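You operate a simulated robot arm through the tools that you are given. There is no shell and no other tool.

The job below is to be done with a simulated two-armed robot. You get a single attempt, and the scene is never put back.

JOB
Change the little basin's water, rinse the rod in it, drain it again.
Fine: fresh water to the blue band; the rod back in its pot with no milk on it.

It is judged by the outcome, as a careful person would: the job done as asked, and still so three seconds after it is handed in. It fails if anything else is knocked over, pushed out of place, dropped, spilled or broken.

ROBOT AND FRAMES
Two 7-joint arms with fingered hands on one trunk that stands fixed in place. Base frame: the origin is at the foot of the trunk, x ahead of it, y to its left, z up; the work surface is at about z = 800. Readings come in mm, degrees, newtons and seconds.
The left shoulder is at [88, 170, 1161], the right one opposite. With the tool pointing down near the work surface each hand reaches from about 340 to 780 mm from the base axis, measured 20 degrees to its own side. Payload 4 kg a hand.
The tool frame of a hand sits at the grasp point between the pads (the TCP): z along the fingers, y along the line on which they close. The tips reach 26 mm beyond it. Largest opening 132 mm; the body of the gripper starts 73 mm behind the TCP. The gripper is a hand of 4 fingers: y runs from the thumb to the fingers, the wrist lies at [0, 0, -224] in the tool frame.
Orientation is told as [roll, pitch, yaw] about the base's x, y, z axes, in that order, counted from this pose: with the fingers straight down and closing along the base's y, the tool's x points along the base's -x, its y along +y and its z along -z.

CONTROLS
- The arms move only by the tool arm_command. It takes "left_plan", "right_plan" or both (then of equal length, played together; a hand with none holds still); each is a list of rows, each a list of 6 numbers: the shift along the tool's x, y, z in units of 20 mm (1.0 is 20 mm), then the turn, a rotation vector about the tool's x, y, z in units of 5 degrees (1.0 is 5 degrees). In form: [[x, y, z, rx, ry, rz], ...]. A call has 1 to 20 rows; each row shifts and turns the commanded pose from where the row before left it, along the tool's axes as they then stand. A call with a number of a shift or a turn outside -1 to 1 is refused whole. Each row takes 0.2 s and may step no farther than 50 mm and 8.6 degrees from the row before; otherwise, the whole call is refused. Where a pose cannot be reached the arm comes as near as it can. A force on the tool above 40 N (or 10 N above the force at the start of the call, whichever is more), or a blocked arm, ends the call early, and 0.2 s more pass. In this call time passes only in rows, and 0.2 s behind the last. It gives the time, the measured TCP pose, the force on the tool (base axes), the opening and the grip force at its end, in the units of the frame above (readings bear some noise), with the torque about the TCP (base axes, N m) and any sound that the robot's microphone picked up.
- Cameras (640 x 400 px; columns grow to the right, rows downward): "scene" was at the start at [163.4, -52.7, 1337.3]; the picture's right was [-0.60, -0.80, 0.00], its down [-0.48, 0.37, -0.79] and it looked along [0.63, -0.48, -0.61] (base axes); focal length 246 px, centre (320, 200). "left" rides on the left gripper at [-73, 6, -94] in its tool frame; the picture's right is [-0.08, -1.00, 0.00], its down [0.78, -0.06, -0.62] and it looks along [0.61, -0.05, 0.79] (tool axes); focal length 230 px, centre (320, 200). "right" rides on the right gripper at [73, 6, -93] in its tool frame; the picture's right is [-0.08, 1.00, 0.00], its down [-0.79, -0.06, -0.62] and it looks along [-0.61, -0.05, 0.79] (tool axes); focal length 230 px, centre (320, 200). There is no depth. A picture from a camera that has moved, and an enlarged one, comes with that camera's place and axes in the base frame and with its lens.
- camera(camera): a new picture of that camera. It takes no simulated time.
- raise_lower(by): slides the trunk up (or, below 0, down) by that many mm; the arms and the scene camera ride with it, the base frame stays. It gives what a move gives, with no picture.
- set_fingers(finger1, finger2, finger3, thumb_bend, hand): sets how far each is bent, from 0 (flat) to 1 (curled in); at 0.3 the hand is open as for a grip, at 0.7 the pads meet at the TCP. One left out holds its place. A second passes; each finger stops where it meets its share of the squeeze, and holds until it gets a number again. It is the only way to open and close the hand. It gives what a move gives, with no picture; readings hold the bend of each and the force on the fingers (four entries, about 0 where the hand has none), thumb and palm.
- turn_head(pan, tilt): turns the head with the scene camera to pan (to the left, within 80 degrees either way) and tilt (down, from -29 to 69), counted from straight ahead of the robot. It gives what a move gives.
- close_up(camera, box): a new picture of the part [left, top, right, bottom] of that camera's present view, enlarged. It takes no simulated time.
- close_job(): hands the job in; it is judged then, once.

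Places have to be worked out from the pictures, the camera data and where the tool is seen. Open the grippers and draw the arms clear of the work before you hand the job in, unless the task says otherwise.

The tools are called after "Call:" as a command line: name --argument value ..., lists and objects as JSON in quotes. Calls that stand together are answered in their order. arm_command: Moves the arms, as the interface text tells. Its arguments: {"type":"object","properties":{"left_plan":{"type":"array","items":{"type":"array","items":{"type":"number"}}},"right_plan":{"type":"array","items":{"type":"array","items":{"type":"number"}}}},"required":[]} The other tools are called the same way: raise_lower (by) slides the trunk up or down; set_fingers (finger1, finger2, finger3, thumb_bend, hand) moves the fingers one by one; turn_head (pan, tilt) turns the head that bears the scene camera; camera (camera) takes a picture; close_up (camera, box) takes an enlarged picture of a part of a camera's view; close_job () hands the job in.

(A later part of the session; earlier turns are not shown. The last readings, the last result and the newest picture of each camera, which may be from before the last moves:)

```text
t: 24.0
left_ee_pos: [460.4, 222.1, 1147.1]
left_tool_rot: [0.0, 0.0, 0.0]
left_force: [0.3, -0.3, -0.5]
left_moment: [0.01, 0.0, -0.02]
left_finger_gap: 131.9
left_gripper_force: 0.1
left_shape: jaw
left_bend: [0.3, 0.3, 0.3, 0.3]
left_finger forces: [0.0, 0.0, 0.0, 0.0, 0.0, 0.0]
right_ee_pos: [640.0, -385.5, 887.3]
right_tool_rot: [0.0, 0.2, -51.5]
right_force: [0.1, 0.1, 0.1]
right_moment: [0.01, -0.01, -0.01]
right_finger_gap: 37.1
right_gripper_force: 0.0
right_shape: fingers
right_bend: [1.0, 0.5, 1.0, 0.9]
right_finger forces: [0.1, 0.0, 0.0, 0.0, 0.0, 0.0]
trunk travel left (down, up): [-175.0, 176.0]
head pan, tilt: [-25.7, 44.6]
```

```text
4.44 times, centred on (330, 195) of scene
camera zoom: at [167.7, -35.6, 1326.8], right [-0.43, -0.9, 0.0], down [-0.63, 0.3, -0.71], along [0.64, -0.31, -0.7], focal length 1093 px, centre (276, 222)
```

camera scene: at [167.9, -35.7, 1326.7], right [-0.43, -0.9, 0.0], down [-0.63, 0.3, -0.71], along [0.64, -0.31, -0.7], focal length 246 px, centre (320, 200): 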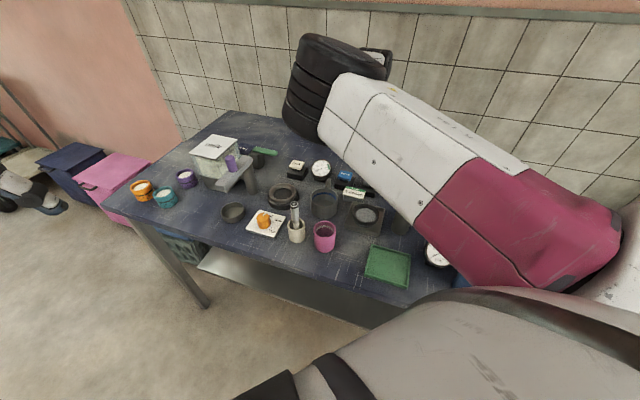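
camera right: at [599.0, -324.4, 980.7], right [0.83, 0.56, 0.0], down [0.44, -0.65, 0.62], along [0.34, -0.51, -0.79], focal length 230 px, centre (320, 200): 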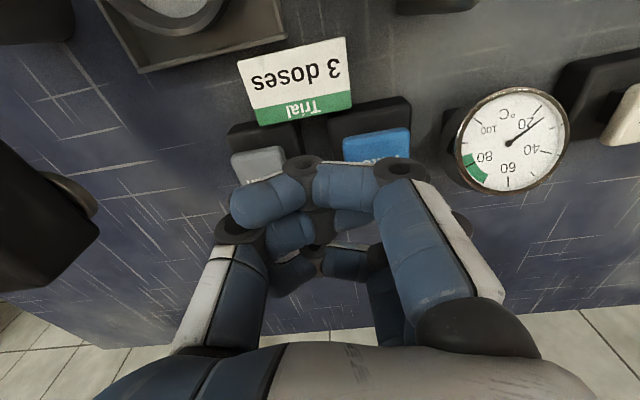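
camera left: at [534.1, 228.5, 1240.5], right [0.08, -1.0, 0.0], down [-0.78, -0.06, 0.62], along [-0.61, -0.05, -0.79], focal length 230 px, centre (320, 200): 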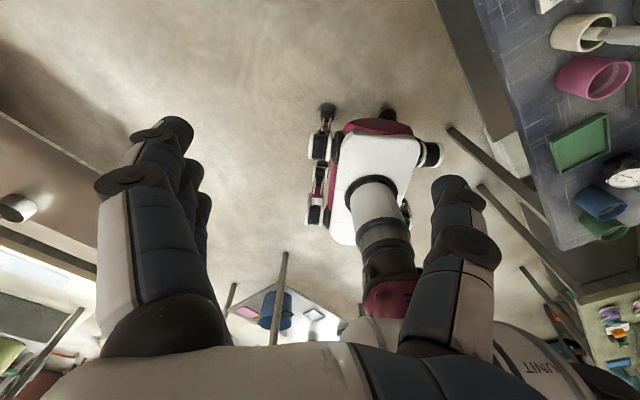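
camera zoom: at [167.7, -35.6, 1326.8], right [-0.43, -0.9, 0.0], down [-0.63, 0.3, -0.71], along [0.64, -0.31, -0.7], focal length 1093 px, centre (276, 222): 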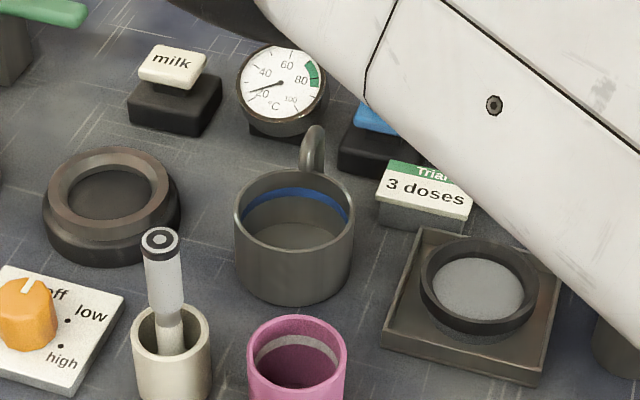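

Fingertip is about 13 mm above the water cap, basin view is clear. I step down to contact.

Call:
arm_command --right_plan '[[0, 0, 0.25, 0, 0, 0], [0, 0, 0.25, 0, 0, 0], [0, 0, 0.15, 0, 0, 0]]'

Call:
close_up --camera "scene" --box '[270, 150, 390, 240]'

```text
t: 24.8
left_ee_pos: [459.3, 223.2, 1146.6]
left_tool_rot: [0.0, 0.0, 0.0]
left_force: [-1.3, -0.4, -0.2]
left_moment: [-0.02, 0.02, 0.02]
left_finger_gap: 131.9
left_gripper_force: 0.1
left_shape: jaw
left_bend: [0.3, 0.3, 0.3, 0.3]
left_finger forces: [0.0, 0.1, 0.0, 0.0, 0.0, 0.0]
right_ee_pos: [639.6, -385.4, 874.9]
right_tool_rot: [0.1, 0.0, -51.7]
right_force: [0.4, -0.1, 0.9]
right_moment: [0.04, -0.02, 0.03]
right_finger_gap: 37.3
right_gripper_force: 0.4
right_shape: fingers
right_bend: [1.0, 0.5, 1.0, 0.9]
right_finger forces: [0.0, 1.1, 0.0, 0.0, 0.1, 0.0]
trunk travel left (down, up): [-175.0, 176.0]
head pan, tilt: [-25.7, 44.6]
heard: click
```

```text
4.44 times, centred on (330, 195) of scene
camera zoom: at [167.8, -35.6, 1326.8], right [-0.43, -0.9, 0.0], down [-0.63, 0.3, -0.71], along [0.64, -0.31, -0.7], focal length 1093 px, centre (276, 222)
```

zoom: 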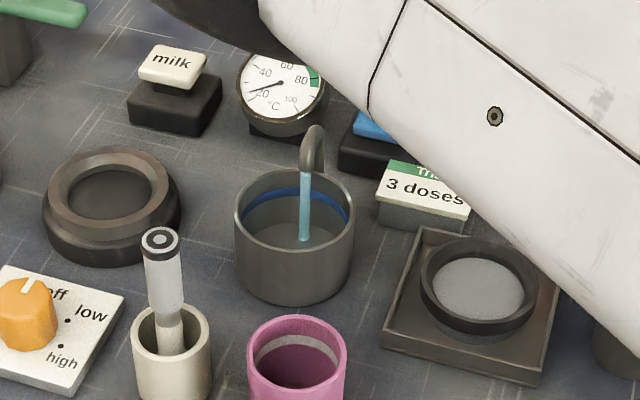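

Click, and clear water is running from the tap. I hold in short intervals and check the level each time.

Call:
arm_command --right_plan '[[0, 0, 0, 0, 0, 0], [0, 0, 0, 0, 0, 0]]'

Call:
close_up --camera "scene" --box '[290, 170, 360, 235]'

```text
t: 25.4
left_ee_pos: [460.8, 223.4, 1147.0]
left_tool_rot: [0.0, 0.0, 0.1]
left_force: [0.2, -0.4, 0.0]
left_moment: [-0.02, -0.01, -0.03]
left_finger_gap: 131.8
left_gripper_force: 0.1
left_shape: jaw
left_bend: [0.3, 0.3, 0.3, 0.3]
left_finger forces: [0.1, 0.0, 0.1, 0.0, 0.0, 0.1]
right_ee_pos: [641.3, -385.2, 873.4]
right_tool_rot: [0.0, 0.1, -51.6]
right_force: [-0.6, -0.2, 1.2]
right_moment: [0.04, -0.01, -0.01]
right_finger_gap: 37.3
right_gripper_force: 0.1
right_shape: fingers
right_bend: [1.0, 0.5, 1.0, 0.9]
right_finger forces: [0.1, 1.1, 0.1, 0.0, 0.0, 0.0]
trunk travel left (down, up): [-175.0, 176.0]
head pan, tilt: [-25.7, 44.6]
```

```text
6.15 times, centred on (325, 202) of scene
camera zoom: at [167.7, -35.6, 1326.8], right [-0.43, -0.9, 0.0], down [-0.63, 0.3, -0.71], along [0.64, -0.31, -0.7], focal length 1513 px, centre (289, 185)
```

zoom: 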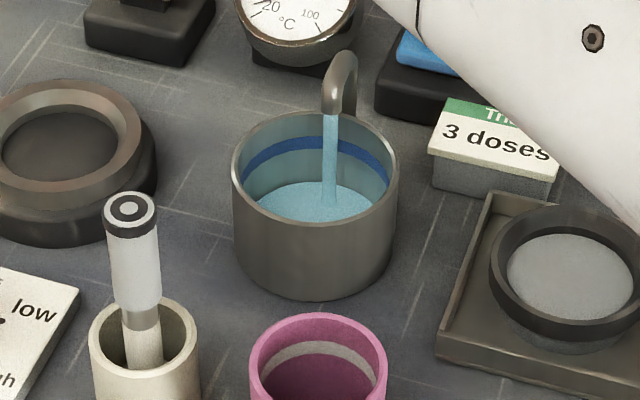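

Level is just starting to rise. Hold for another 0.6 s.

Call:
arm_command --right_plan '[[0, 0, 0, 0, 0, 0], [0, 0, 0, 0, 0, 0]]'

Call:
close_up --camera "scene" --box '[290, 170, 360, 235]'

```text
t: 26.0
left_ee_pos: [460.1, 222.9, 1148.2]
left_tool_rot: [0.0, 0.1, 0.0]
left_force: [-0.3, 0.1, 0.0]
left_moment: [0.01, -0.02, 0.0]
left_finger_gap: 132.1
left_gripper_force: 0.0
left_shape: jaw
left_bend: [0.3, 0.3, 0.3, 0.3]
left_finger forces: [0.0, 0.0, 0.0, 0.0, 0.1, 0.0]
right_ee_pos: [640.5, -386.7, 874.6]
right_tool_rot: [0.1, 0.2, -51.6]
right_force: [0.3, -0.2, 0.6]
right_moment: [0.0, -0.06, -0.01]
right_finger_gap: 37.5
right_gripper_force: 0.4
right_shape: fingers
right_bend: [1.0, 0.5, 1.0, 0.9]
right_finger forces: [0.0, 1.0, 0.1, 0.1, 0.0, 0.1]
trunk travel left (down, up): [-175.0, 176.0]
head pan, tilt: [-25.7, 44.6]
```

```text
6.15 times, centred on (325, 202) of scene
camera zoom: at [167.7, -35.6, 1326.8], right [-0.43, -0.9, 0.0], down [-0.63, 0.3, -0.71], along [0.64, -0.31, -0.7], focal length 1513 px, centre (289, 185)
```

zoom: 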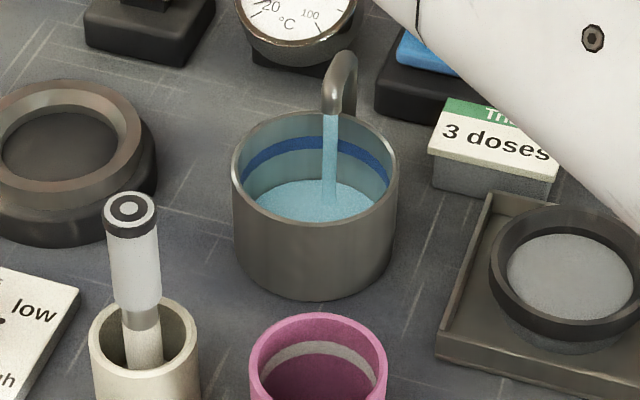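

Rising slowly; hold about 1.2 s more.

Call:
arm_command --right_plan '[[0, 0, 0, 0, 0, 0], [0, 0, 0, 0, 0, 0], [0, 0, 0, 0, 0, 0], [0, 0, 0, 0, 0, 0], [0, 0, 0, 0, 0, 0]]'

Call:
close_up --camera "scene" --box '[290, 170, 360, 235]'

```text
t: 27.2
left_ee_pos: [461.0, 221.8, 1147.0]
left_tool_rot: [0.0, 0.1, 0.0]
left_force: [0.0, -0.5, 0.2]
left_moment: [0.0, -0.01, 0.02]
left_finger_gap: 131.9
left_gripper_force: 0.0
left_shape: jaw
left_bend: [0.3, 0.3, 0.3, 0.3]
left_finger forces: [0.0, 0.0, 0.1, 0.0, 0.0, 0.0]
right_ee_pos: [641.2, -386.2, 874.0]
right_tool_rot: [0.0, 0.1, -51.6]
right_force: [-0.7, 0.2, 0.7]
right_moment: [0.0, -0.04, 0.01]
right_finger_gap: 37.0
right_gripper_force: 0.4
right_shape: fingers
right_bend: [1.0, 0.5, 1.0, 0.9]
right_finger forces: [0.0, 1.0, 0.0, 0.1, 0.1, 0.0]
trunk travel left (down, up): [-175.0, 176.0]
head pan, tilt: [-25.7, 44.6]
```

```text
6.15 times, centred on (325, 202) of scene
camera zoom: at [167.7, -35.6, 1326.8], right [-0.43, -0.9, 0.0], down [-0.63, 0.3, -0.71], along [0.64, -0.31, -0.7], focal length 1513 px, centre (289, 185)
```

zoom: 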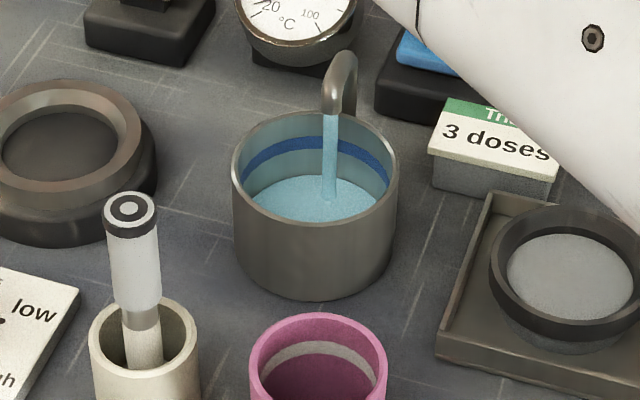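

The surface is roughly 20 px short of the band's lower edge, rising about 4 px a second. Hold 2.2 s more.

Call:
arm_command --right_plan '[[0, 0, 0, 0, 0, 0], [0, 0, 0, 0, 0, 0], [0, 0, 0, 0, 0, 0], [0, 0, 0, 0, 0, 0], [0, 0, 0, 0, 0, 0], [0, 0, 0, 0, 0, 0], [0, 0, 0, 0, 0, 0], [0, 0, 0, 0, 0, 0], [0, 0, 0, 0, 0, 0], [0, 0, 0, 0, 0, 0]]'

Call:
close_up --camera "scene" --box '[290, 170, 360, 235]'

```text
t: 29.4
left_ee_pos: [460.9, 222.5, 1147.1]
left_tool_rot: [0.0, 0.0, 0.0]
left_force: [0.2, 0.9, -0.2]
left_moment: [0.04, 0.0, 0.01]
left_finger_gap: 131.8
left_gripper_force: 0.1
left_shape: jaw
left_bend: [0.3, 0.3, 0.3, 0.3]
left_finger forces: [0.0, 0.0, 0.1, 0.0, 0.0, 0.1]
right_ee_pos: [640.0, -385.5, 873.3]
right_tool_rot: [0.0, 0.1, -51.6]
right_force: [-1.7, 0.2, 0.4]
right_moment: [0.01, -0.03, -0.01]
right_finger_gap: 37.4
right_gripper_force: 0.5
right_shape: fingers
right_bend: [1.0, 0.5, 1.0, 0.9]
right_finger forces: [0.0, 1.0, 0.1, 0.0, 0.1, 0.0]
trunk travel left (down, up): [-175.0, 176.0]
head pan, tilt: [-25.7, 44.6]
```

```text
6.15 times, centred on (325, 202) of scene
camera zoom: at [167.7, -35.6, 1326.8], right [-0.43, -0.9, 0.0], down [-0.63, 0.3, -0.71], along [0.64, -0.31, -0.7], focal length 1513 px, centre (289, 185)
```

zoom: 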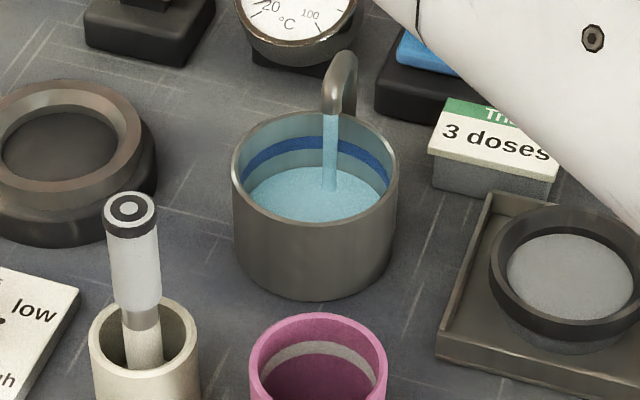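

Still about 15 px below the band's lower edge at about 3.6 px/s. Hold 3.2 s more.

Call:
arm_command --right_plan '[[0, 0, 0, 0, 0, 0], [0, 0, 0, 0, 0, 0], [0, 0, 0, 0, 0, 0], [0, 0, 0, 0, 0, 0], [0, 0, 0, 0, 0, 0], [0, 0, 0, 0, 0, 0], [0, 0, 0, 0, 0, 0], [0, 0, 0, 0, 0, 0], [0, 0, 0, 0, 0, 0], [0, 0, 0, 0, 0, 0], [0, 0, 0, 0, 0, 0], [0, 0, 0, 0, 0, 0], [0, 0, 0, 0, 0, 0], [0, 0, 0, 0, 0, 0]]'

Call:
close_up --camera "scene" --box '[290, 170, 360, 235]'

Call:
close_up --camera "scene" --box '[305, 180, 345, 225]'

```text
t: 32.4
left_ee_pos: [460.2, 221.7, 1147.7]
left_tool_rot: [0.0, 0.0, -0.1]
left_force: [0.6, 0.1, 0.7]
left_moment: [0.03, 0.01, -0.03]
left_finger_gap: 131.9
left_gripper_force: 0.1
left_shape: jaw
left_bend: [0.3, 0.3, 0.3, 0.3]
left_finger forces: [0.0, 0.0, 0.0, 0.1, 0.0, 0.0]
right_ee_pos: [640.5, -385.2, 875.0]
right_tool_rot: [0.1, 0.2, -51.6]
right_force: [-0.7, 0.8, 0.4]
right_moment: [0.01, -0.04, 0.0]
right_finger_gap: 37.1
right_gripper_force: 0.8
right_shape: fingers
right_bend: [1.0, 0.5, 1.0, 0.9]
right_finger forces: [0.0, 1.0, 0.1, 0.1, 0.0, 0.0]
trunk travel left (down, up): [-175.0, 176.0]
head pan, tilt: [-25.7, 44.6]
```

```text
6.15 times, centred on (325, 202) of scene
camera zoom: at [167.7, -35.6, 1326.8], right [-0.43, -0.9, 0.0], down [-0.63, 0.3, -0.71], along [0.64, -0.31, -0.7], focal length 1513 px, centre (289, 185)
```

zoom: 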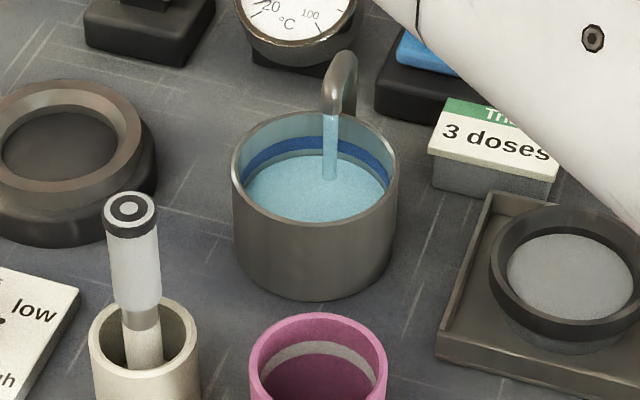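

```text
8.89 times, centred on (325, 202) of scene
camera zoom: at [167.7, -35.6, 1326.8], right [-0.43, -0.9, 0.0], down [-0.63, 0.3, -0.71], along [0.64, -0.31, -0.7], focal length 2186 px, centre (276, 178)
```

zoom: 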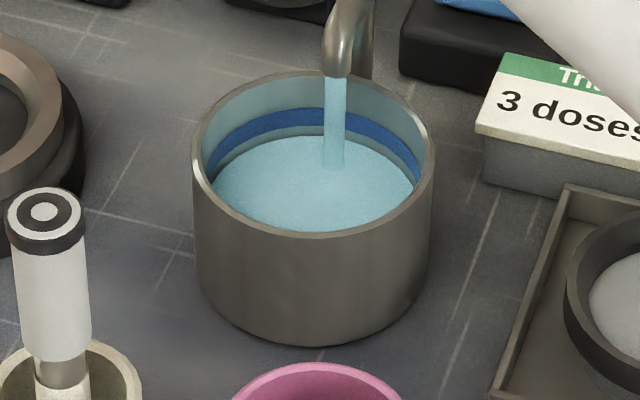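

The surface is now about 9 px (in the larger zoom) under the band's lower edge. Hold about 1.8 s more and check again.

Call:
arm_command --right_plan '[[0, 0, 0, 0, 0, 0], [0, 0, 0, 0, 0, 0], [0, 0, 0, 0, 0, 0], [0, 0, 0, 0, 0, 0], [0, 0, 0, 0, 0, 0], [0, 0, 0, 0, 0, 0], [0, 0, 0, 0, 0, 0], [0, 0, 0, 0, 0, 0]]'

Call:
close_up --camera "scene" --box '[305, 180, 345, 225]'

```text
t: 34.2
left_ee_pos: [460.6, 222.7, 1148.3]
left_tool_rot: [0.1, 0.0, 0.0]
left_force: [0.8, -0.6, -0.1]
left_moment: [0.0, 0.0, -0.03]
left_finger_gap: 131.6
left_gripper_force: 0.1
left_shape: jaw
left_bend: [0.3, 0.3, 0.3, 0.3]
left_finger forces: [0.0, 0.1, 0.0, 0.0, 0.0, 0.0]
right_ee_pos: [642.1, -386.2, 873.8]
right_tool_rot: [0.1, 0.0, -51.6]
right_force: [-0.4, -0.9, 0.8]
right_moment: [0.0, -0.03, 0.03]
right_finger_gap: 37.3
right_gripper_force: 0.0
right_shape: fingers
right_bend: [1.0, 0.5, 1.0, 0.9]
right_finger forces: [0.0, 1.0, 0.1, 0.0, 0.0, 0.0]
trunk travel left (down, up): [-175.0, 176.0]
head pan, tilt: [-25.7, 44.6]
```

```text
8.89 times, centred on (325, 202) of scene
camera zoom: at [167.8, -35.6, 1326.8], right [-0.43, -0.9, 0.0], down [-0.63, 0.3, -0.71], along [0.64, -0.31, -0.7], focal length 2186 px, centre (276, 178)
```

zoom: 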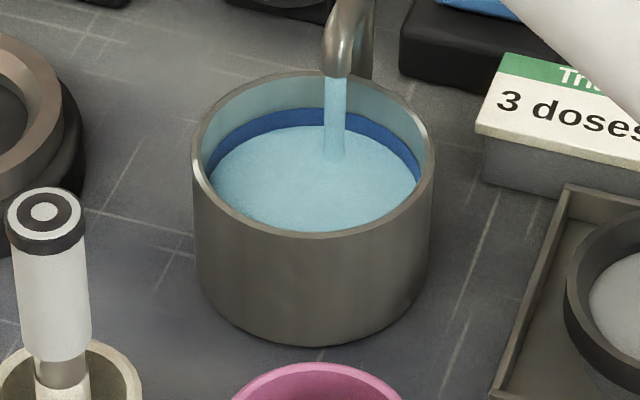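

The surface has just reached the lower edge of the band. I hold for about one more second and release by lifting in the same call so that it ends inside the band.

Call:
arm_command --right_plan '[[0, 0, 0, 0, 0, 0], [0, 0, 0, 0, 0, 0], [0, 0, 0, 0, 0, 0], [0, 0, 0, 0, 0, 0], [0, 0, -0.5, 0, 0, 0], [0, 0, -0.8, 0, 0, 0], [0, 0, -1, 0, 0, 0]]'

Call:
close_up --camera "scene" --box '[305, 180, 345, 225]'

```text
t: 35.8
left_ee_pos: [460.3, 222.0, 1147.5]
left_tool_rot: [0.0, 0.0, -0.1]
left_force: [-0.4, 0.8, -1.1]
left_moment: [0.0, -0.01, 0.01]
left_finger_gap: 132.2
left_gripper_force: 0.0
left_shape: jaw
left_bend: [0.3, 0.3, 0.3, 0.3]
left_finger forces: [0.1, 0.0, 0.0, 0.0, 0.1, 0.0]
right_ee_pos: [641.3, -386.9, 921.2]
right_tool_rot: [0.0, 0.1, -51.6]
right_force: [0.5, 0.6, -0.2]
right_moment: [0.0, 0.01, -0.04]
right_finger_gap: 37.3
right_gripper_force: 0.0
right_shape: fingers
right_bend: [1.0, 0.5, 1.0, 0.9]
right_finger forces: [0.0, 0.0, 0.0, 0.0, 0.0, 0.1]
trunk travel left (down, up): [-175.0, 176.0]
head pan, tilt: [-25.7, 44.6]
```

```text
8.89 times, centred on (325, 202) of scene
camera zoom: at [167.5, -35.5, 1326.8], right [-0.43, -0.9, 0.0], down [-0.63, 0.3, -0.71], along [0.64, -0.31, -0.7], focal length 2186 px, centre (276, 178)
```

zoom: 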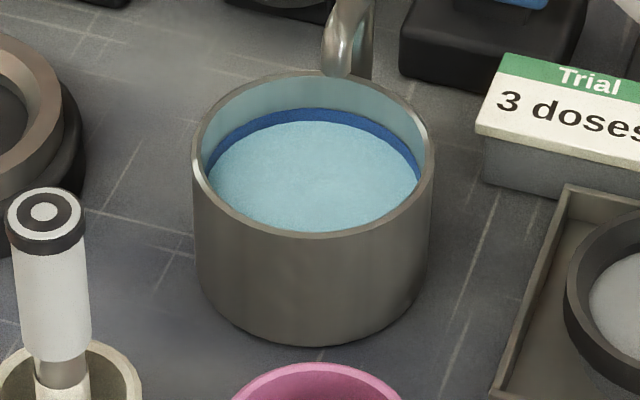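

The tap has stopped and the fresh, clear water stands inside the blue band. I raise the hand and look closely at the rod and its surroundings for the next step.

Call:
arm_command --right_plan '[[0, 0, -1, 0, 0, 0], [0, 0, -1, 0, 0, 0], [0, 0, -1, 0, 0, 0], [0, 0, -1, 0, 0, 0], [0, 0, -1, 0, 0, 0], [0, 0, -1, 0, 0, 0], [0, 0, -1, 0, 0, 0], [0, 0, 0, 0, 0, 0]]'

Call:
close_up --camera "scene" --box '[280, 195, 315, 250]'

Call:
close_up --camera "scene" --box '[240, 170, 400, 270]'

Call:
camera --camera "right"

```text
t: 37.6
left_ee_pos: [460.6, 221.5, 1147.3]
left_tool_rot: [0.0, 0.0, -0.1]
left_force: [0.0, 0.0, 0.2]
left_moment: [-0.03, -0.03, 0.01]
left_finger_gap: 131.9
left_gripper_force: 0.0
left_shape: jaw
left_bend: [0.3, 0.3, 0.3, 0.3]
left_finger forces: [0.0, 0.0, 0.0, 0.1, 0.1, 0.0]
right_ee_pos: [640.5, -387.2, 1059.7]
right_tool_rot: [0.0, 0.1, -51.6]
right_force: [-1.2, -0.1, 0.4]
right_moment: [-0.01, 0.0, 0.02]
right_finger_gap: 37.2
right_gripper_force: 0.1
right_shape: fingers
right_bend: [1.0, 0.5, 1.0, 0.9]
right_finger forces: [0.0, 0.0, 0.0, 0.1, 0.0, 0.0]
trunk travel left (down, up): [-175.0, 176.0]
head pan, tilt: [-25.7, 44.6]
```

```text
7.27 times, centred on (298, 222) of scene
camera zoom: at [168.2, -35.7, 1326.6], right [-0.43, -0.9, 0.0], down [-0.63, 0.3, -0.71], along [0.64, -0.31, -0.7], focal length 1788 px, centre (484, 36)
```

zoom: 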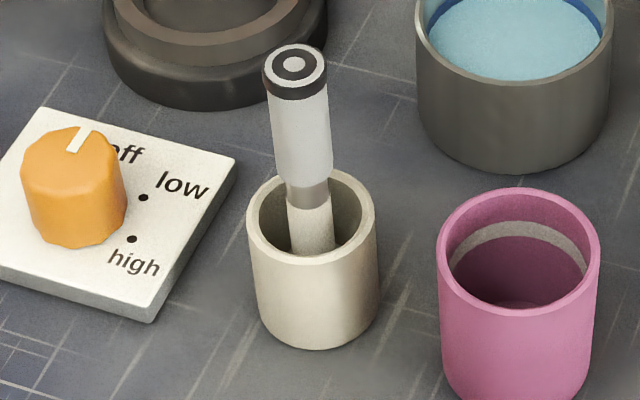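

```text
4.00 times, centred on (320, 220) of scene
camera zoom: at [168.2, -35.7, 1326.6], right [-0.43, -0.9, 0.0], down [-0.63, 0.3, -0.71], along [0.64, -0.31, -0.7], focal length 984 px, centre (320, 120)
```

zoom: 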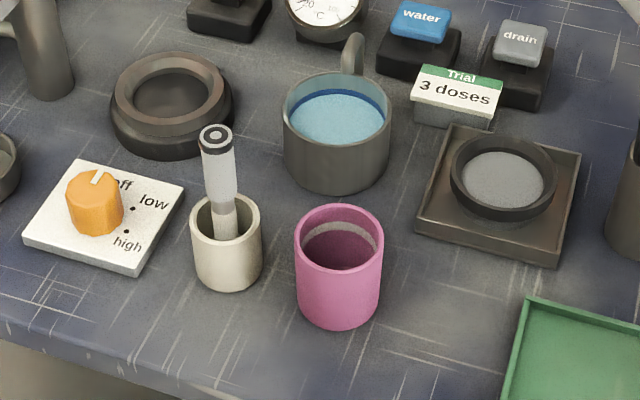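

```text
taken
camera right: at [600.1, -325.9, 1153.4], right [0.83, 0.56, 0.0], down [0.44, -0.65, 0.62], along [0.34, -0.51, -0.79], focal length 230 px, centre (320, 200)
```

right: 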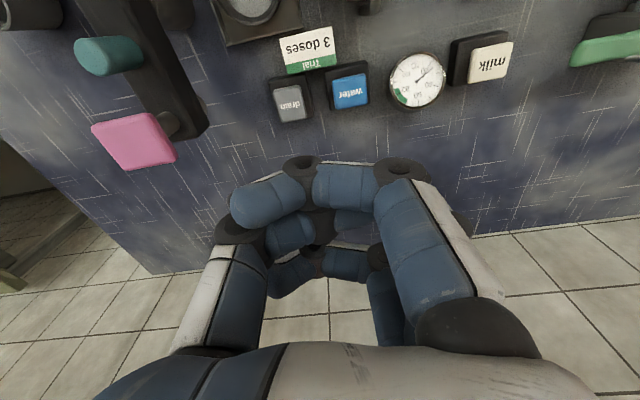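

The rod shows a bare grey ring at z≈856-867 and below that a white milk coat on the shaft; it stands upright near [551, -154] with its top at z≈921. I open the right hand to a moderate grip, turn the wrist back to yaw 0 (so neither thumb nor fingers will face the tap), and move over the rod high up.

Call:
set_fingers --hand "right" --finger1 0.48 --finger2 0.48 --finger3 0.48 --thumb_bend 0.48

Call:
arm_command --right_plan '[[0, 0, 0, 0, 0, -1], [0, 0, 0, 0, 0, -1], [0, 0, 0, 0, 0, -1], [0, 0, 0, 0, 0, -1], [0, 0, 0, 0, 0, -1], [0, 0, 0, 0, 0, -1], [0, 0, 0, 0, 0, -1], [0, 0, 0, 0, 0, -1], [0, 0, 0, 0, 0, -1], [0, 0, 0, 0, 0, -1], [0, 0, 0, 0, 0, -0.3], [0, 0, 0, 0, 0, 0]]'

```text
t: 38.6
left_ee_pos: [461.4, 223.0, 1147.0]
left_tool_rot: [0.0, 0.0, 0.0]
left_force: [-0.2, -0.6, 0.2]
left_moment: [-0.01, 0.02, -0.02]
left_finger_gap: 132.0
left_gripper_force: 0.1
left_shape: jaw
left_bend: [0.3, 0.3, 0.3, 0.3]
left_finger forces: [0.0, 0.0, 0.0, 0.1, 0.1, 0.1]
right_ee_pos: [641.4, -386.5, 1058.7]
right_tool_rot: [0.0, 0.0, -51.6]
right_force: [-0.5, 0.0, 0.0]
right_moment: [-0.01, -0.01, -0.01]
right_finger_gap: 76.3
right_gripper_force: 0.1
right_shape: fingers
right_bend: [0.48, 0.48, 0.48, 0.48]
right_finger forces: [0.0, 0.0, 0.1, 0.0, 0.0, 0.0]
trunk travel left (down, up): [-175.0, 176.0]
head pan, tilt: [-25.7, 44.6]
```

```text
t: 41.2
left_ee_pos: [460.4, 221.5, 1147.8]
left_tool_rot: [0.0, -0.1, 0.0]
left_force: [-0.5, 0.3, 0.3]
left_moment: [0.01, 0.02, -0.01]
left_finger_gap: 132.1
left_gripper_force: 0.1
left_shape: jaw
left_bend: [0.3, 0.3, 0.3, 0.3]
left_finger forces: [0.0, 0.0, 0.0, 0.0, 0.1, 0.0]
right_ee_pos: [641.2, -386.6, 1059.8]
right_tool_rot: [0.1, 0.0, 0.1]
right_force: [0.1, -0.6, 0.1]
right_moment: [-0.01, 0.01, 0.01]
right_finger_gap: 76.3
right_gripper_force: 0.0
right_shape: fingers
right_bend: [0.48, 0.48, 0.48, 0.48]
right_finger forces: [0.0, 0.1, 0.0, 0.0, 0.0, 0.0]
trunk travel left (down, up): [-175.0, 176.0]
head pan, tilt: [-25.7, 44.6]
```

The wrist is level at yaw 0. I now translate to above the rod at the same height.

Call:
arm_command --right_plan '[[0.377, 0.975, 0, 0, 0, 0], [0.377, 0.975, 0, 0, 0, 0], [0.377, 0.975, 0, 0, 0, 0], [0.377, 0.975, 0, 0, 0, 0], [0.377, 0.975, 0, 0, 0, 0], [0.377, 0.975, 0, 0, 0, 0], [0.377, 0.975, 0, 0, 0, 0], [0.377, 0.975, 0, 0, 0, 0], [0.377, 0.975, 0, 0, 0, 0], [0.377, 0.975, 0, 0, 0, 0], [0.377, 0.975, 0, 0, 0, 0], [0.377, 0.975, 0, 0, 0, 0], [0, 0, 0, 0, 0, 0]]'

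Call:
camera --camera "right"

Call:
camera --camera "scene"

```text
t: 44.0
left_ee_pos: [461.3, 222.7, 1146.4]
left_tool_rot: [-0.1, 0.0, 0.0]
left_force: [-0.8, -0.2, 0.2]
left_moment: [0.02, 0.03, -0.03]
left_finger_gap: 131.8
left_gripper_force: 0.0
left_shape: jaw
left_bend: [0.3, 0.3, 0.3, 0.3]
left_finger forces: [0.1, 0.0, 0.0, 0.0, 0.1, 0.0]
right_ee_pos: [551.8, -166.0, 1058.6]
right_tool_rot: [3.9, 0.9, -2.6]
right_force: [0.4, -0.5, 0.0]
right_moment: [-0.01, 0.04, 0.01]
right_finger_gap: 76.8
right_gripper_force: 0.0
right_shape: fingers
right_bend: [0.48, 0.48, 0.48, 0.48]
right_finger forces: [0.1, 0.1, 0.0, 0.1, 0.1, 0.0]
trunk travel left (down, up): [-175.0, 176.0]
head pan, tilt: [-25.7, 44.6]
```

```text
taken
camera right: at [481.0, -162.7, 1153.2], right [0.12, 0.99, 0.07], down [0.79, -0.14, 0.6], along [0.6, -0.02, -0.8], focal length 230 px, centre (320, 200)
```

right: 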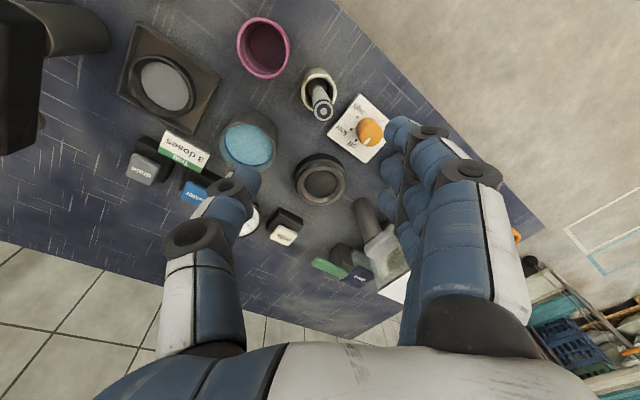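

```text
taken
camera scene: at [171.4, -39.2, 1335.7], right [-0.45, -0.89, 0.0], down [-0.55, 0.28, -0.78], along [0.7, -0.35, -0.62], focal length 246 px, centre (320, 200)
```

scene: 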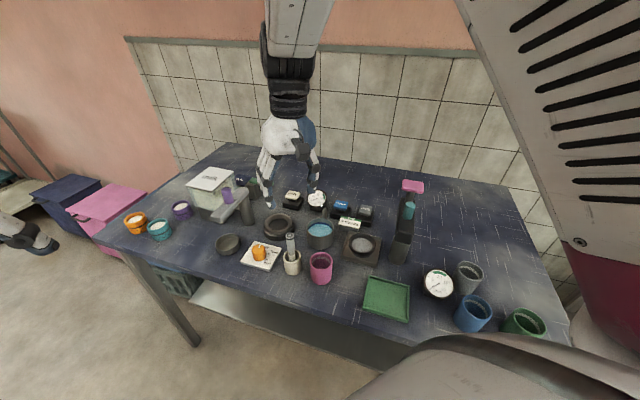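

The reading shows [551.8, -166.0] with some tilt; I let it settle one moment to see whether it converges.

Call:
arm_command --right_plan '[[0, 0, 0, 0, 0, 0], [0, 0, 0, 0, 0, 0], [0, 0, 0, 0, 0, 0]]'

Call:
close_up --camera "right" --box '[200, 0, 440, 200]'

```text
t: 44.8
left_ee_pos: [460.6, 222.2, 1146.6]
left_tool_rot: [0.0, 0.0, -0.1]
left_force: [0.6, 0.3, 0.3]
left_moment: [0.1, 0.0, 0.01]
left_finger_gap: 131.9
left_gripper_force: 0.0
left_shape: jaw
left_bend: [0.3, 0.3, 0.3, 0.3]
left_finger forces: [0.0, 0.0, 0.1, 0.0, 0.1, 0.1]
right_ee_pos: [552.7, -163.5, 1061.2]
right_tool_rot: [4.1, 0.5, -2.4]
right_force: [-0.5, 0.7, 0.4]
right_moment: [-0.02, 0.01, 0.01]
right_finger_gap: 76.7
right_gripper_force: 0.1
right_shape: fingers
right_bend: [0.48, 0.48, 0.48, 0.48]
right_finger forces: [0.0, 0.1, 0.0, 0.0, 0.0, 0.1]
trunk travel left (down, up): [-175.0, 176.0]
head pan, tilt: [-25.7, 44.6]
```

```text
2.00 times, centred on (320, 100) of right
camera zoom: at [480.7, -161.1, 1155.8], right [0.12, 0.99, 0.07], down [0.79, -0.14, 0.6], along [0.61, -0.02, -0.8], focal length 460 px, centre (320, 400)
```

zoom: 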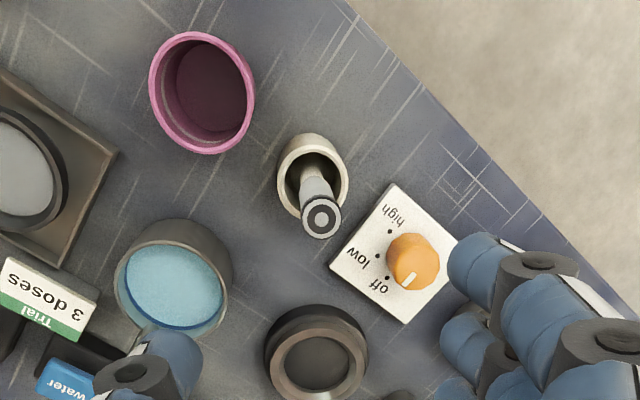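

The rod top is at about [548, -152.5, 921] from this close view. I correct the residual tilt (roll 4°, yaw -2.4°) and the offset.

Call:
arm_command --right_plan '[[0, 0, 0, 0.82, -0.1, -0.48], [0.235, 0.55, 0, 0, 0, 0], [0, 0, 0, 0, 0, 0], [0, 0, 0, 0, 0, 0], [0, 0, 0, 0, 0, 0]]'

Call:
close_up --camera "right" --box '[200, 0, 440, 200]'

```text
t: 46.0
left_ee_pos: [460.8, 221.1, 1146.8]
left_tool_rot: [0.1, 0.1, 0.1]
left_force: [-0.3, -0.4, 0.9]
left_moment: [-0.01, 0.01, -0.01]
left_finger_gap: 132.1
left_gripper_force: 0.1
left_shape: jaw
left_bend: [0.3, 0.3, 0.3, 0.3]
left_finger forces: [0.1, 0.0, 0.0, 0.1, 0.0, 0.0]
right_ee_pos: [548.2, -154.5, 1060.2]
right_tool_rot: [0.1, 0.1, -0.1]
right_force: [0.2, -0.1, 0.4]
right_moment: [-0.03, 0.0, -0.01]
right_finger_gap: 76.5
right_gripper_force: 0.1
right_shape: fingers
right_bend: [0.48, 0.48, 0.48, 0.48]
right_finger forces: [0.0, 0.0, 0.1, 0.0, 0.0, 0.0]
trunk travel left (down, up): [-175.0, 176.0]
head pan, tilt: [-25.7, 44.6]
```

```text
2.00 times, centred on (320, 100) of right
camera zoom: at [475.2, -147.6, 1154.2], right [0.08, 1.0, 0.0], down [0.79, -0.06, 0.61], along [0.61, -0.05, -0.79], focal length 460 px, centre (320, 400)
```

zoom: 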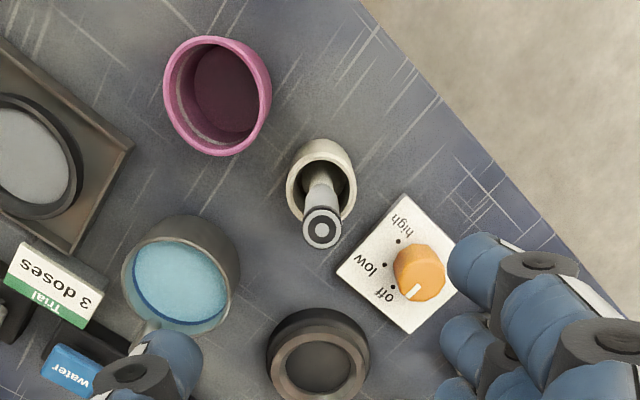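

TCP is within about 1 mm of the rod axis [547, -153]. I descend 120 mm and verify alignment before going around the rod head.

Call:
arm_command --right_plan '[[0, 0, 1, 0, 0, 0], [0, 0, 1, 0, 0, 0], [0, 0, 1, 0, 0, 0], [0, 0, 1, 0, 0, 0], [0, 0, 1, 0, 0, 0], [0, 0, 0.6, 0, 0, 0], [0, 0, 0, 0, 0, 0]]'

Call:
camera --camera "right"

Call:
close_up --camera "scene" --box '[220, 140, 380, 290]'

```text
t: 47.6
left_ee_pos: [460.8, 222.4, 1148.2]
left_tool_rot: [0.0, -0.1, 0.1]
left_force: [0.0, 0.6, -0.4]
left_moment: [-0.05, -0.01, 0.01]
left_finger_gap: 132.1
left_gripper_force: 0.1
left_shape: jaw
left_bend: [0.3, 0.3, 0.3, 0.3]
left_finger forces: [0.0, 0.0, 0.0, 0.0, 0.0, 0.0]
right_ee_pos: [553.1, -159.5, 957.0]
right_tool_rot: [-0.5, -1.0, -0.6]
right_force: [-0.3, 0.1, 0.0]
right_moment: [0.0, 0.0, 0.01]
right_finger_gap: 76.8
right_gripper_force: 0.1
right_shape: fingers
right_bend: [0.48, 0.48, 0.48, 0.48]
right_finger forces: [0.1, 0.1, 0.0, 0.1, 0.1, 0.1]
trunk travel left (down, up): [-175.0, 176.0]
head pan, tilt: [-25.7, 44.6]
```

```text
taken
camera right: at [478.9, -151.4, 1049.3], right [0.09, 1.0, -0.01], down [0.77, -0.07, 0.63], along [0.63, -0.06, -0.78], focal length 230 px, centre (320, 200)
```

right: 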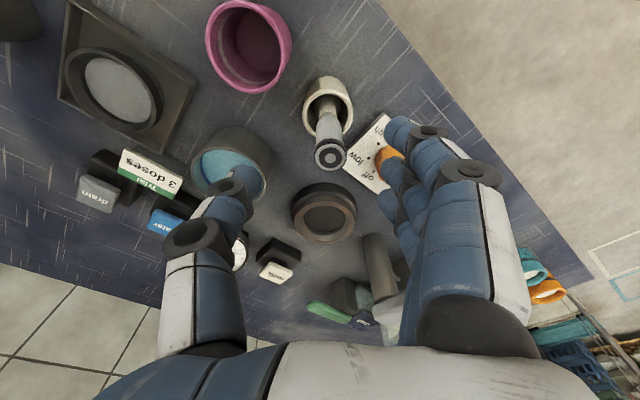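

```text
2.67 times, centred on (300, 215) of scene
camera zoom: at [167.8, -35.6, 1326.8], right [-0.43, -0.9, 0.0], down [-0.63, 0.3, -0.71], along [0.64, -0.31, -0.7], focal length 656 px, centre (373, 160)
```

zoom: 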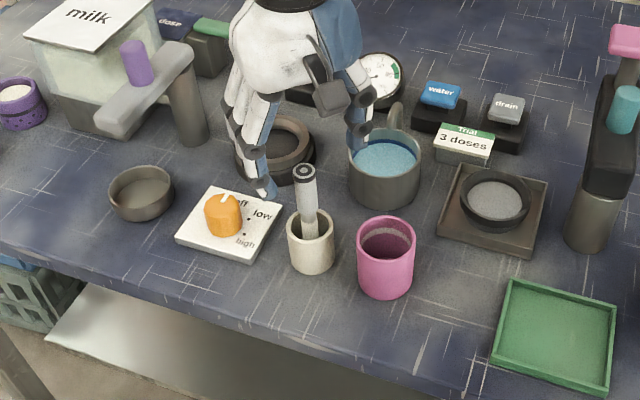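

The arm drifted to [553.1, -159.5]; the rod is at [548.5, -153]. I correct this offset and tilt before lowering around the rod.

Call:
arm_command --right_plan '[[0.23, 0.325, 0, -0.1, 0.2, -0.12], [0, 0, 0, 0, 0, 0], [0, 0, 0, 0, 0, 0]]'

Call:
close_up --camera "right" --box '[180, 0, 480, 240]'

```text
t: 48.4
left_ee_pos: [460.5, 223.2, 1147.6]
left_tool_rot: [0.0, -0.1, 0.1]
left_force: [0.0, 0.4, 0.3]
left_moment: [-0.02, -0.02, 0.03]
left_finger_gap: 131.8
left_gripper_force: 0.0
left_shape: jaw
left_bend: [0.3, 0.3, 0.3, 0.3]
left_finger forces: [0.1, 0.1, 0.0, 0.0, 0.1, 0.0]
right_ee_pos: [547.3, -153.1, 951.0]
right_tool_rot: [0.0, 0.8, -0.2]
right_force: [-0.1, 0.6, -0.1]
right_moment: [-0.02, 0.0, -0.01]
right_finger_gap: 76.7
right_gripper_force: 0.1
right_shape: fingers
right_bend: [0.48, 0.48, 0.48, 0.48]
right_finger forces: [0.0, 0.0, 0.0, 0.0, 0.0, 0.0]
trunk travel left (down, up): [-175.0, 176.0]
head pan, tilt: [-25.7, 44.6]
```

```text
1.67 times, centred on (330, 120) of right
camera zoom: at [475.0, -147.5, 1046.1], right [0.08, 1.0, 0.0], down [0.79, -0.06, 0.61], along [0.61, -0.05, -0.79], focal length 384 px, centre (303, 333)
```

zoom: 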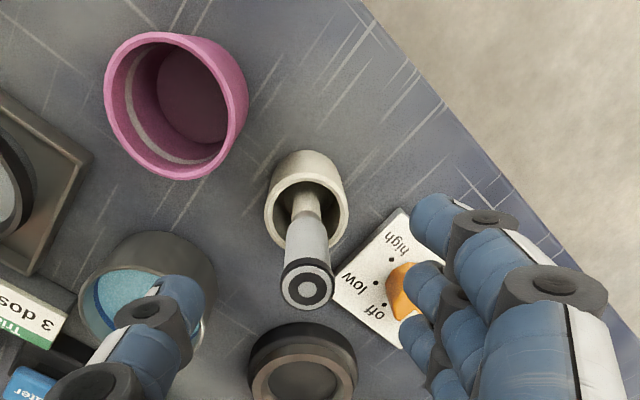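

Aligned: TCP [547.3, -153.1], rod at about [549, -152.8]. I lower to z≈898 in small rows, watching force.

Call:
arm_command --right_plan '[[-0.05, 0, 0.5, 0, -0.1, 0], [0, 0, 0.5, 0, 0, 0], [0, 0, 0.5, 0, 0, 0], [0, 0, 0.5, 0, 0, 0], [0, 0, 0, 0, 0, 0], [0, 0, 0, 0, 0, 0]]'

Call:
camera --camera "right"

Call:
close_up --camera "scene" --box '[220, 140, 380, 290]'

```text
t: 49.8
left_ee_pos: [460.7, 222.1, 1148.2]
left_tool_rot: [0.0, 0.0, 0.0]
left_force: [0.3, -0.2, 0.9]
left_moment: [-0.01, 0.02, 0.01]
left_finger_gap: 131.9
left_gripper_force: 0.1
left_shape: jaw
left_bend: [0.3, 0.3, 0.3, 0.3]
left_finger forces: [0.0, 0.0, 0.0, 0.1, 0.1, 0.0]
right_ee_pos: [550.8, -157.7, 914.3]
right_tool_rot: [-0.2, -0.4, -0.4]
right_force: [0.1, 0.4, -0.3]
right_moment: [-0.02, 0.0, -0.02]
right_finger_gap: 77.2
right_gripper_force: 0.0
right_shape: fingers
right_bend: [0.48, 0.48, 0.48, 0.48]
right_finger forces: [0.0, 0.1, 0.0, 0.1, 0.0, 0.0]
trunk travel left (down, up): [-175.0, 176.0]
head pan, tilt: [-25.7, 44.6]
```

```text
taken
camera right: at [476.3, -149.9, 1008.5], right [0.08, 1.0, 0.0], down [0.78, -0.06, 0.62], along [0.62, -0.05, -0.78], focal length 230 px, centre (320, 200)
```

right: 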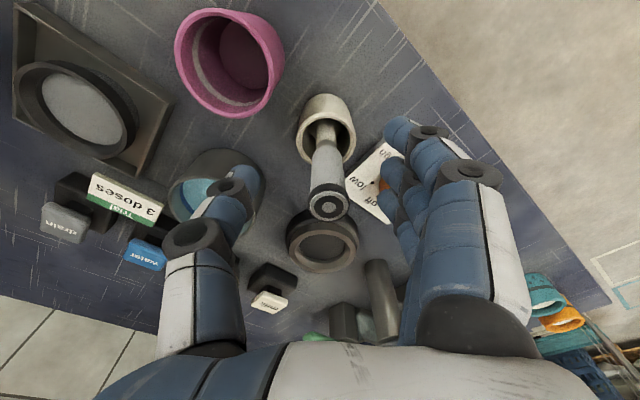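

```text
2.67 times, centred on (300, 215) of scene
camera zoom: at [168.0, -35.7, 1326.7], right [-0.43, -0.9, 0.0], down [-0.63, 0.3, -0.71], along [0.64, -0.31, -0.7], focal length 656 px, centre (373, 160)
```

zoom: 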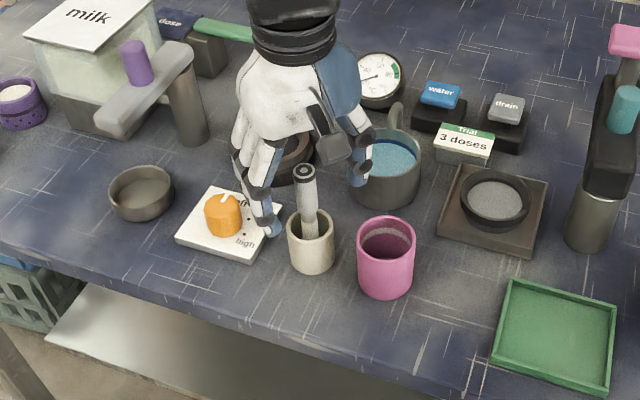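

The TCP shifted to y=-157.7; rod is at [549.9, -152]. I correct by +5 mm in y and go down the last 16 mm.

Call:
arm_command --right_plan '[[0.03, 0.27, 0, 0, 0.06, -0.06], [0, 0, 0.4, 0, 0, 0], [0, 0, 0.4, 0, 0, 0], [0, 0, 0, 0, 0, 0], [0, 0, 0, 0, 0, 0]]'

Call:
camera --camera "right"

Call:
close_up --camera "scene" --box '[250, 170, 350, 260]'

```text
t: 51.0
left_ee_pos: [461.2, 222.7, 1147.4]
left_tool_rot: [0.0, -0.1, 0.0]
left_force: [-0.1, 0.2, 0.0]
left_moment: [-0.02, 0.02, -0.02]
left_finger_gap: 131.9
left_gripper_force: 0.0
left_shape: jaw
left_bend: [0.3, 0.3, 0.3, 0.3]
left_finger forces: [0.0, 0.0, 0.0, 0.0, 0.0, 0.0]
right_ee_pos: [549.8, -152.2, 898.7]
right_tool_rot: [-0.3, 0.1, -0.1]
right_force: [0.6, 0.5, 0.5]
right_moment: [-0.01, -0.01, 0.01]
right_finger_gap: 77.0
right_gripper_force: 0.0
right_shape: fingers
right_bend: [0.48, 0.48, 0.48, 0.48]
right_finger forces: [0.1, 0.0, 0.0, 0.0, 0.0, 0.1]
trunk travel left (down, up): [-175.0, 176.0]
head pan, tilt: [-25.7, 44.6]
```

```text
taken
camera right: at [477.2, -146.1, 992.9], right [0.08, 1.0, -0.01], down [0.78, -0.06, 0.62], along [0.61, -0.05, -0.79], focal length 230 px, centre (320, 200)
```

right: 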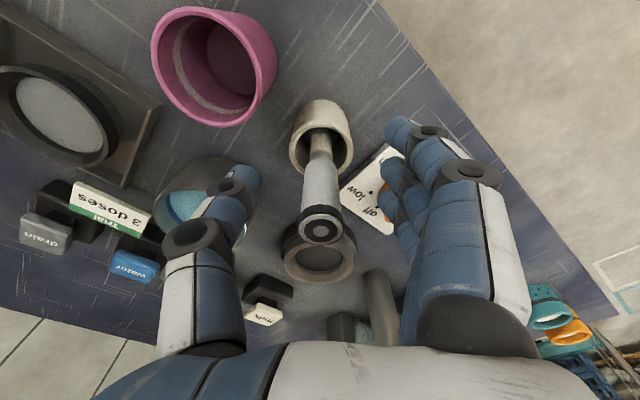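

```text
4.44 times, centred on (300, 215) of scene
camera zoom: at [168.0, -35.7, 1326.7], right [-0.43, -0.9, 0.0], down [-0.63, 0.3, -0.71], along [0.64, -0.31, -0.7], focal length 1093 px, centre (409, 133)
```

zoom: 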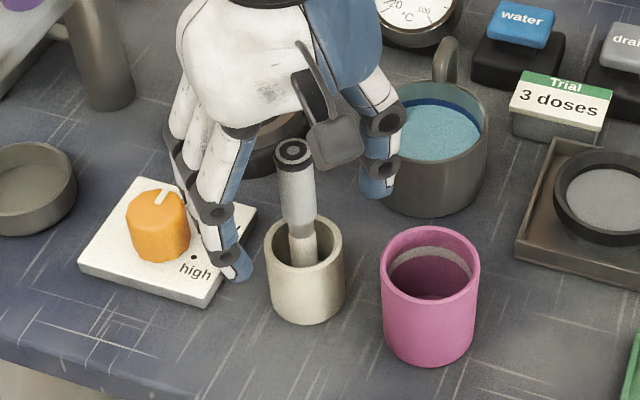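

The rod is centred between thumb and fingers, with pads on its handle. I close gently first to near contact, then to a firm grip.

Call:
set_fingers --hand "right" --finger1 0.6 --finger2 0.6 --finger3 0.6 --thumb_bend 0.6

Call:
set_fingers --hand "right" --finger1 0.7 --finger2 0.7 --finger3 0.7 --thumb_bend 0.7

Call:
camera --camera "right"

Call:
close_up --camera "scene" --box '[250, 170, 350, 260]'

```text
t: 52.0
left_ee_pos: [461.4, 223.1, 1147.0]
left_tool_rot: [0.0, 0.0, 0.0]
left_force: [-0.3, 0.9, 0.1]
left_moment: [0.02, -0.01, -0.02]
left_finger_gap: 132.0
left_gripper_force: 0.1
left_shape: jaw
left_bend: [0.3, 0.3, 0.3, 0.3]
left_finger forces: [0.0, 0.1, 0.1, 0.1, 0.0, 0.0]
right_ee_pos: [547.8, -155.0, 895.9]
right_tool_rot: [-0.4, 0.5, -0.4]
right_force: [0.1, 0.3, 0.4]
right_moment: [0.0, 0.0, -0.01]
right_finger_gap: 39.8
right_gripper_force: 0.1
right_shape: fingers
right_bend: [0.6, 0.6, 0.6, 0.6]
right_finger forces: [0.1, 0.0, 0.0, 0.0, 0.1, 0.0]
trunk travel left (down, up): [-175.0, 176.0]
head pan, tilt: [-25.7, 44.6]
```

```text
t: 53.0
left_ee_pos: [460.1, 221.7, 1146.8]
left_tool_rot: [0.1, 0.0, 0.1]
left_force: [0.6, 0.2, 0.4]
left_moment: [-0.01, 0.02, 0.0]
left_finger_gap: 131.8
left_gripper_force: 0.0
left_shape: jaw
left_bend: [0.3, 0.3, 0.3, 0.3]
left_finger forces: [0.1, 0.0, 0.0, 0.0, 0.0, 0.0]
right_ee_pos: [548.0, -152.9, 896.1]
right_tool_rot: [-0.4, 0.5, -0.4]
right_force: [0.6, 0.5, 0.2]
right_moment: [-0.02, 0.0, -0.03]
right_finger_gap: 18.2
right_gripper_force: 4.4
right_shape: fingers
right_bend: [0.7, 0.65, 0.7, 0.68]
right_finger forces: [0.0, 4.5, 0.1, 0.1, 4.8, 0.0]
trunk travel left (down, up): [-175.0, 176.0]
head pan, tilt: [-25.7, 44.6]
```

```text
taken
camera right: at [475.9, -146.6, 989.8], right [0.08, 1.0, -0.01], down [0.79, -0.06, 0.61], along [0.61, -0.06, -0.79], focal length 230 px, centre (320, 200)
```

right: 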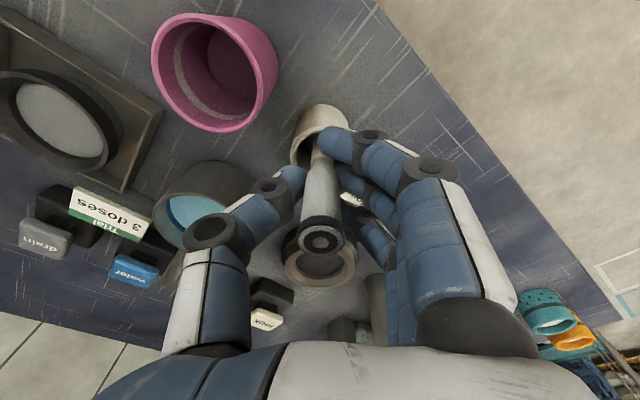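

```text
4.44 times, centred on (300, 215) of scene
camera zoom: at [167.9, -35.7, 1326.7], right [-0.43, -0.9, 0.0], down [-0.63, 0.3, -0.71], along [0.64, -0.31, -0.7], focal length 1093 px, centre (409, 133)
```

zoom: 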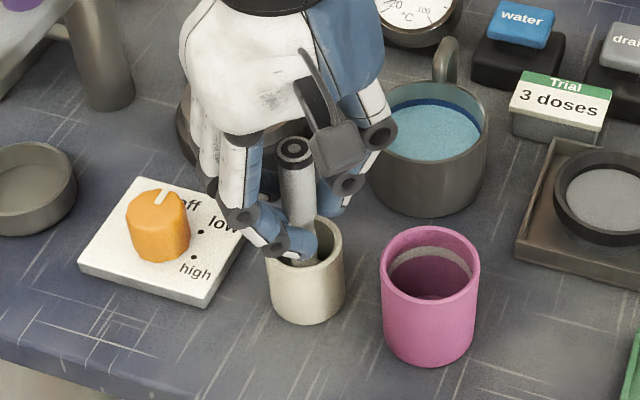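

The middle finger and thumb hold the rod at about 4.5 N each, gap 18 mm. I lift straight up 20 mm first to confirm that the rod comes along without the pot.

Call:
arm_command --right_plan '[[0, 0, -0.5, 0, 0, 0], [0, 0, -0.5, 0, 0, 0], [0, 0, 0, 0, 0, 0]]'

Call:
close_up --camera "scene" --box '[250, 170, 350, 260]'

```text
t: 53.8
left_ee_pos: [460.2, 222.1, 1146.5]
left_tool_rot: [-0.1, 0.0, 0.0]
left_force: [0.3, 0.1, 0.2]
left_moment: [-0.01, 0.0, 0.01]
left_finger_gap: 132.1
left_gripper_force: 0.0
left_shape: jaw
left_bend: [0.3, 0.3, 0.3, 0.3]
left_finger forces: [0.0, 0.1, 0.0, 0.0, 0.0, 0.0]
right_ee_pos: [546.0, -152.7, 912.0]
right_tool_rot: [-0.3, 0.9, -0.2]
right_force: [-1.5, -0.5, -0.4]
right_moment: [0.0, -0.04, -0.01]
right_finger_gap: 18.4
right_gripper_force: 4.8
right_shape: fingers
right_bend: [0.7, 0.65, 0.7, 0.68]
right_finger forces: [0.1, 4.5, 0.1, 0.0, 4.5, 0.0]
trunk travel left (down, up): [-175.0, 176.0]
head pan, tilt: [-25.7, 44.6]
```

```text
4.44 times, centred on (300, 215) of scene
camera zoom: at [168.1, -35.7, 1326.7], right [-0.43, -0.9, 0.0], down [-0.63, 0.3, -0.71], along [0.64, -0.31, -0.7], focal length 1093 px, centre (409, 133)
```

zoom: 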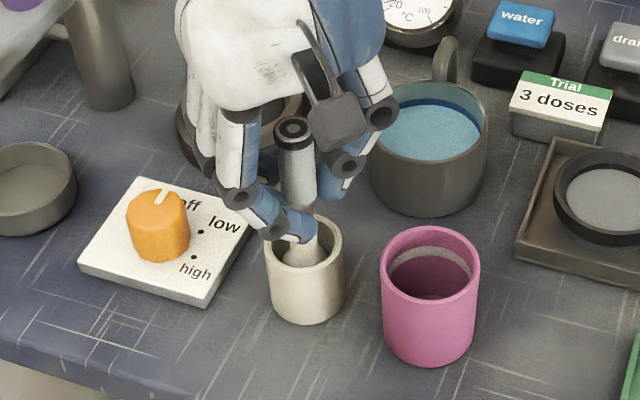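

The rod lifts and the pot stays put. I continue lifting in steps while monitoring drift.

Call:
arm_command --right_plan '[[-0.1, 0, -0.8, 0, -0.1, 0], [0, 0, -0.8, 0, 0, 0], [0, 0, 0, 0, 0, 0]]'

Call:
close_up --camera "scene" --box '[250, 170, 350, 260]'

```text
t: 54.6
left_ee_pos: [462.0, 222.3, 1147.5]
left_tool_rot: [-0.1, 0.0, 0.0]
left_force: [0.2, 0.1, -0.9]
left_moment: [-0.01, 0.04, 0.03]
left_finger_gap: 131.7
left_gripper_force: 0.1
left_shape: jaw
left_bend: [0.3, 0.3, 0.3, 0.3]
left_finger forces: [0.0, 0.0, 0.0, 0.1, 0.1, 0.1]
right_ee_pos: [547.6, -150.6, 945.2]
right_tool_rot: [-0.1, 0.4, 0.0]
right_force: [-0.6, 0.6, -0.5]
right_moment: [0.02, 0.02, -0.01]
right_finger_gap: 18.4
right_gripper_force: 4.8
right_shape: fingers
right_bend: [0.7, 0.65, 0.7, 0.68]
right_finger forces: [0.0, 4.5, 0.1, 0.0, 4.7, 0.1]
trunk travel left (down, up): [-175.0, 176.0]
head pan, tilt: [-25.7, 44.6]
```

```text
4.44 times, centred on (300, 215) of scene
camera zoom: at [168.1, -35.7, 1326.6], right [-0.43, -0.9, 0.0], down [-0.63, 0.3, -0.71], along [0.64, -0.31, -0.7], focal length 1093 px, centre (409, 133)
```

zoom: 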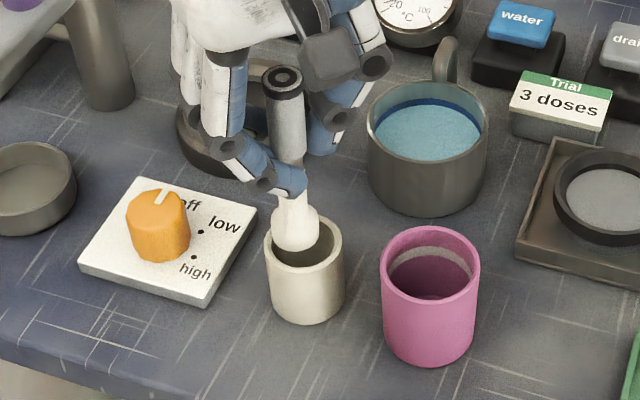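

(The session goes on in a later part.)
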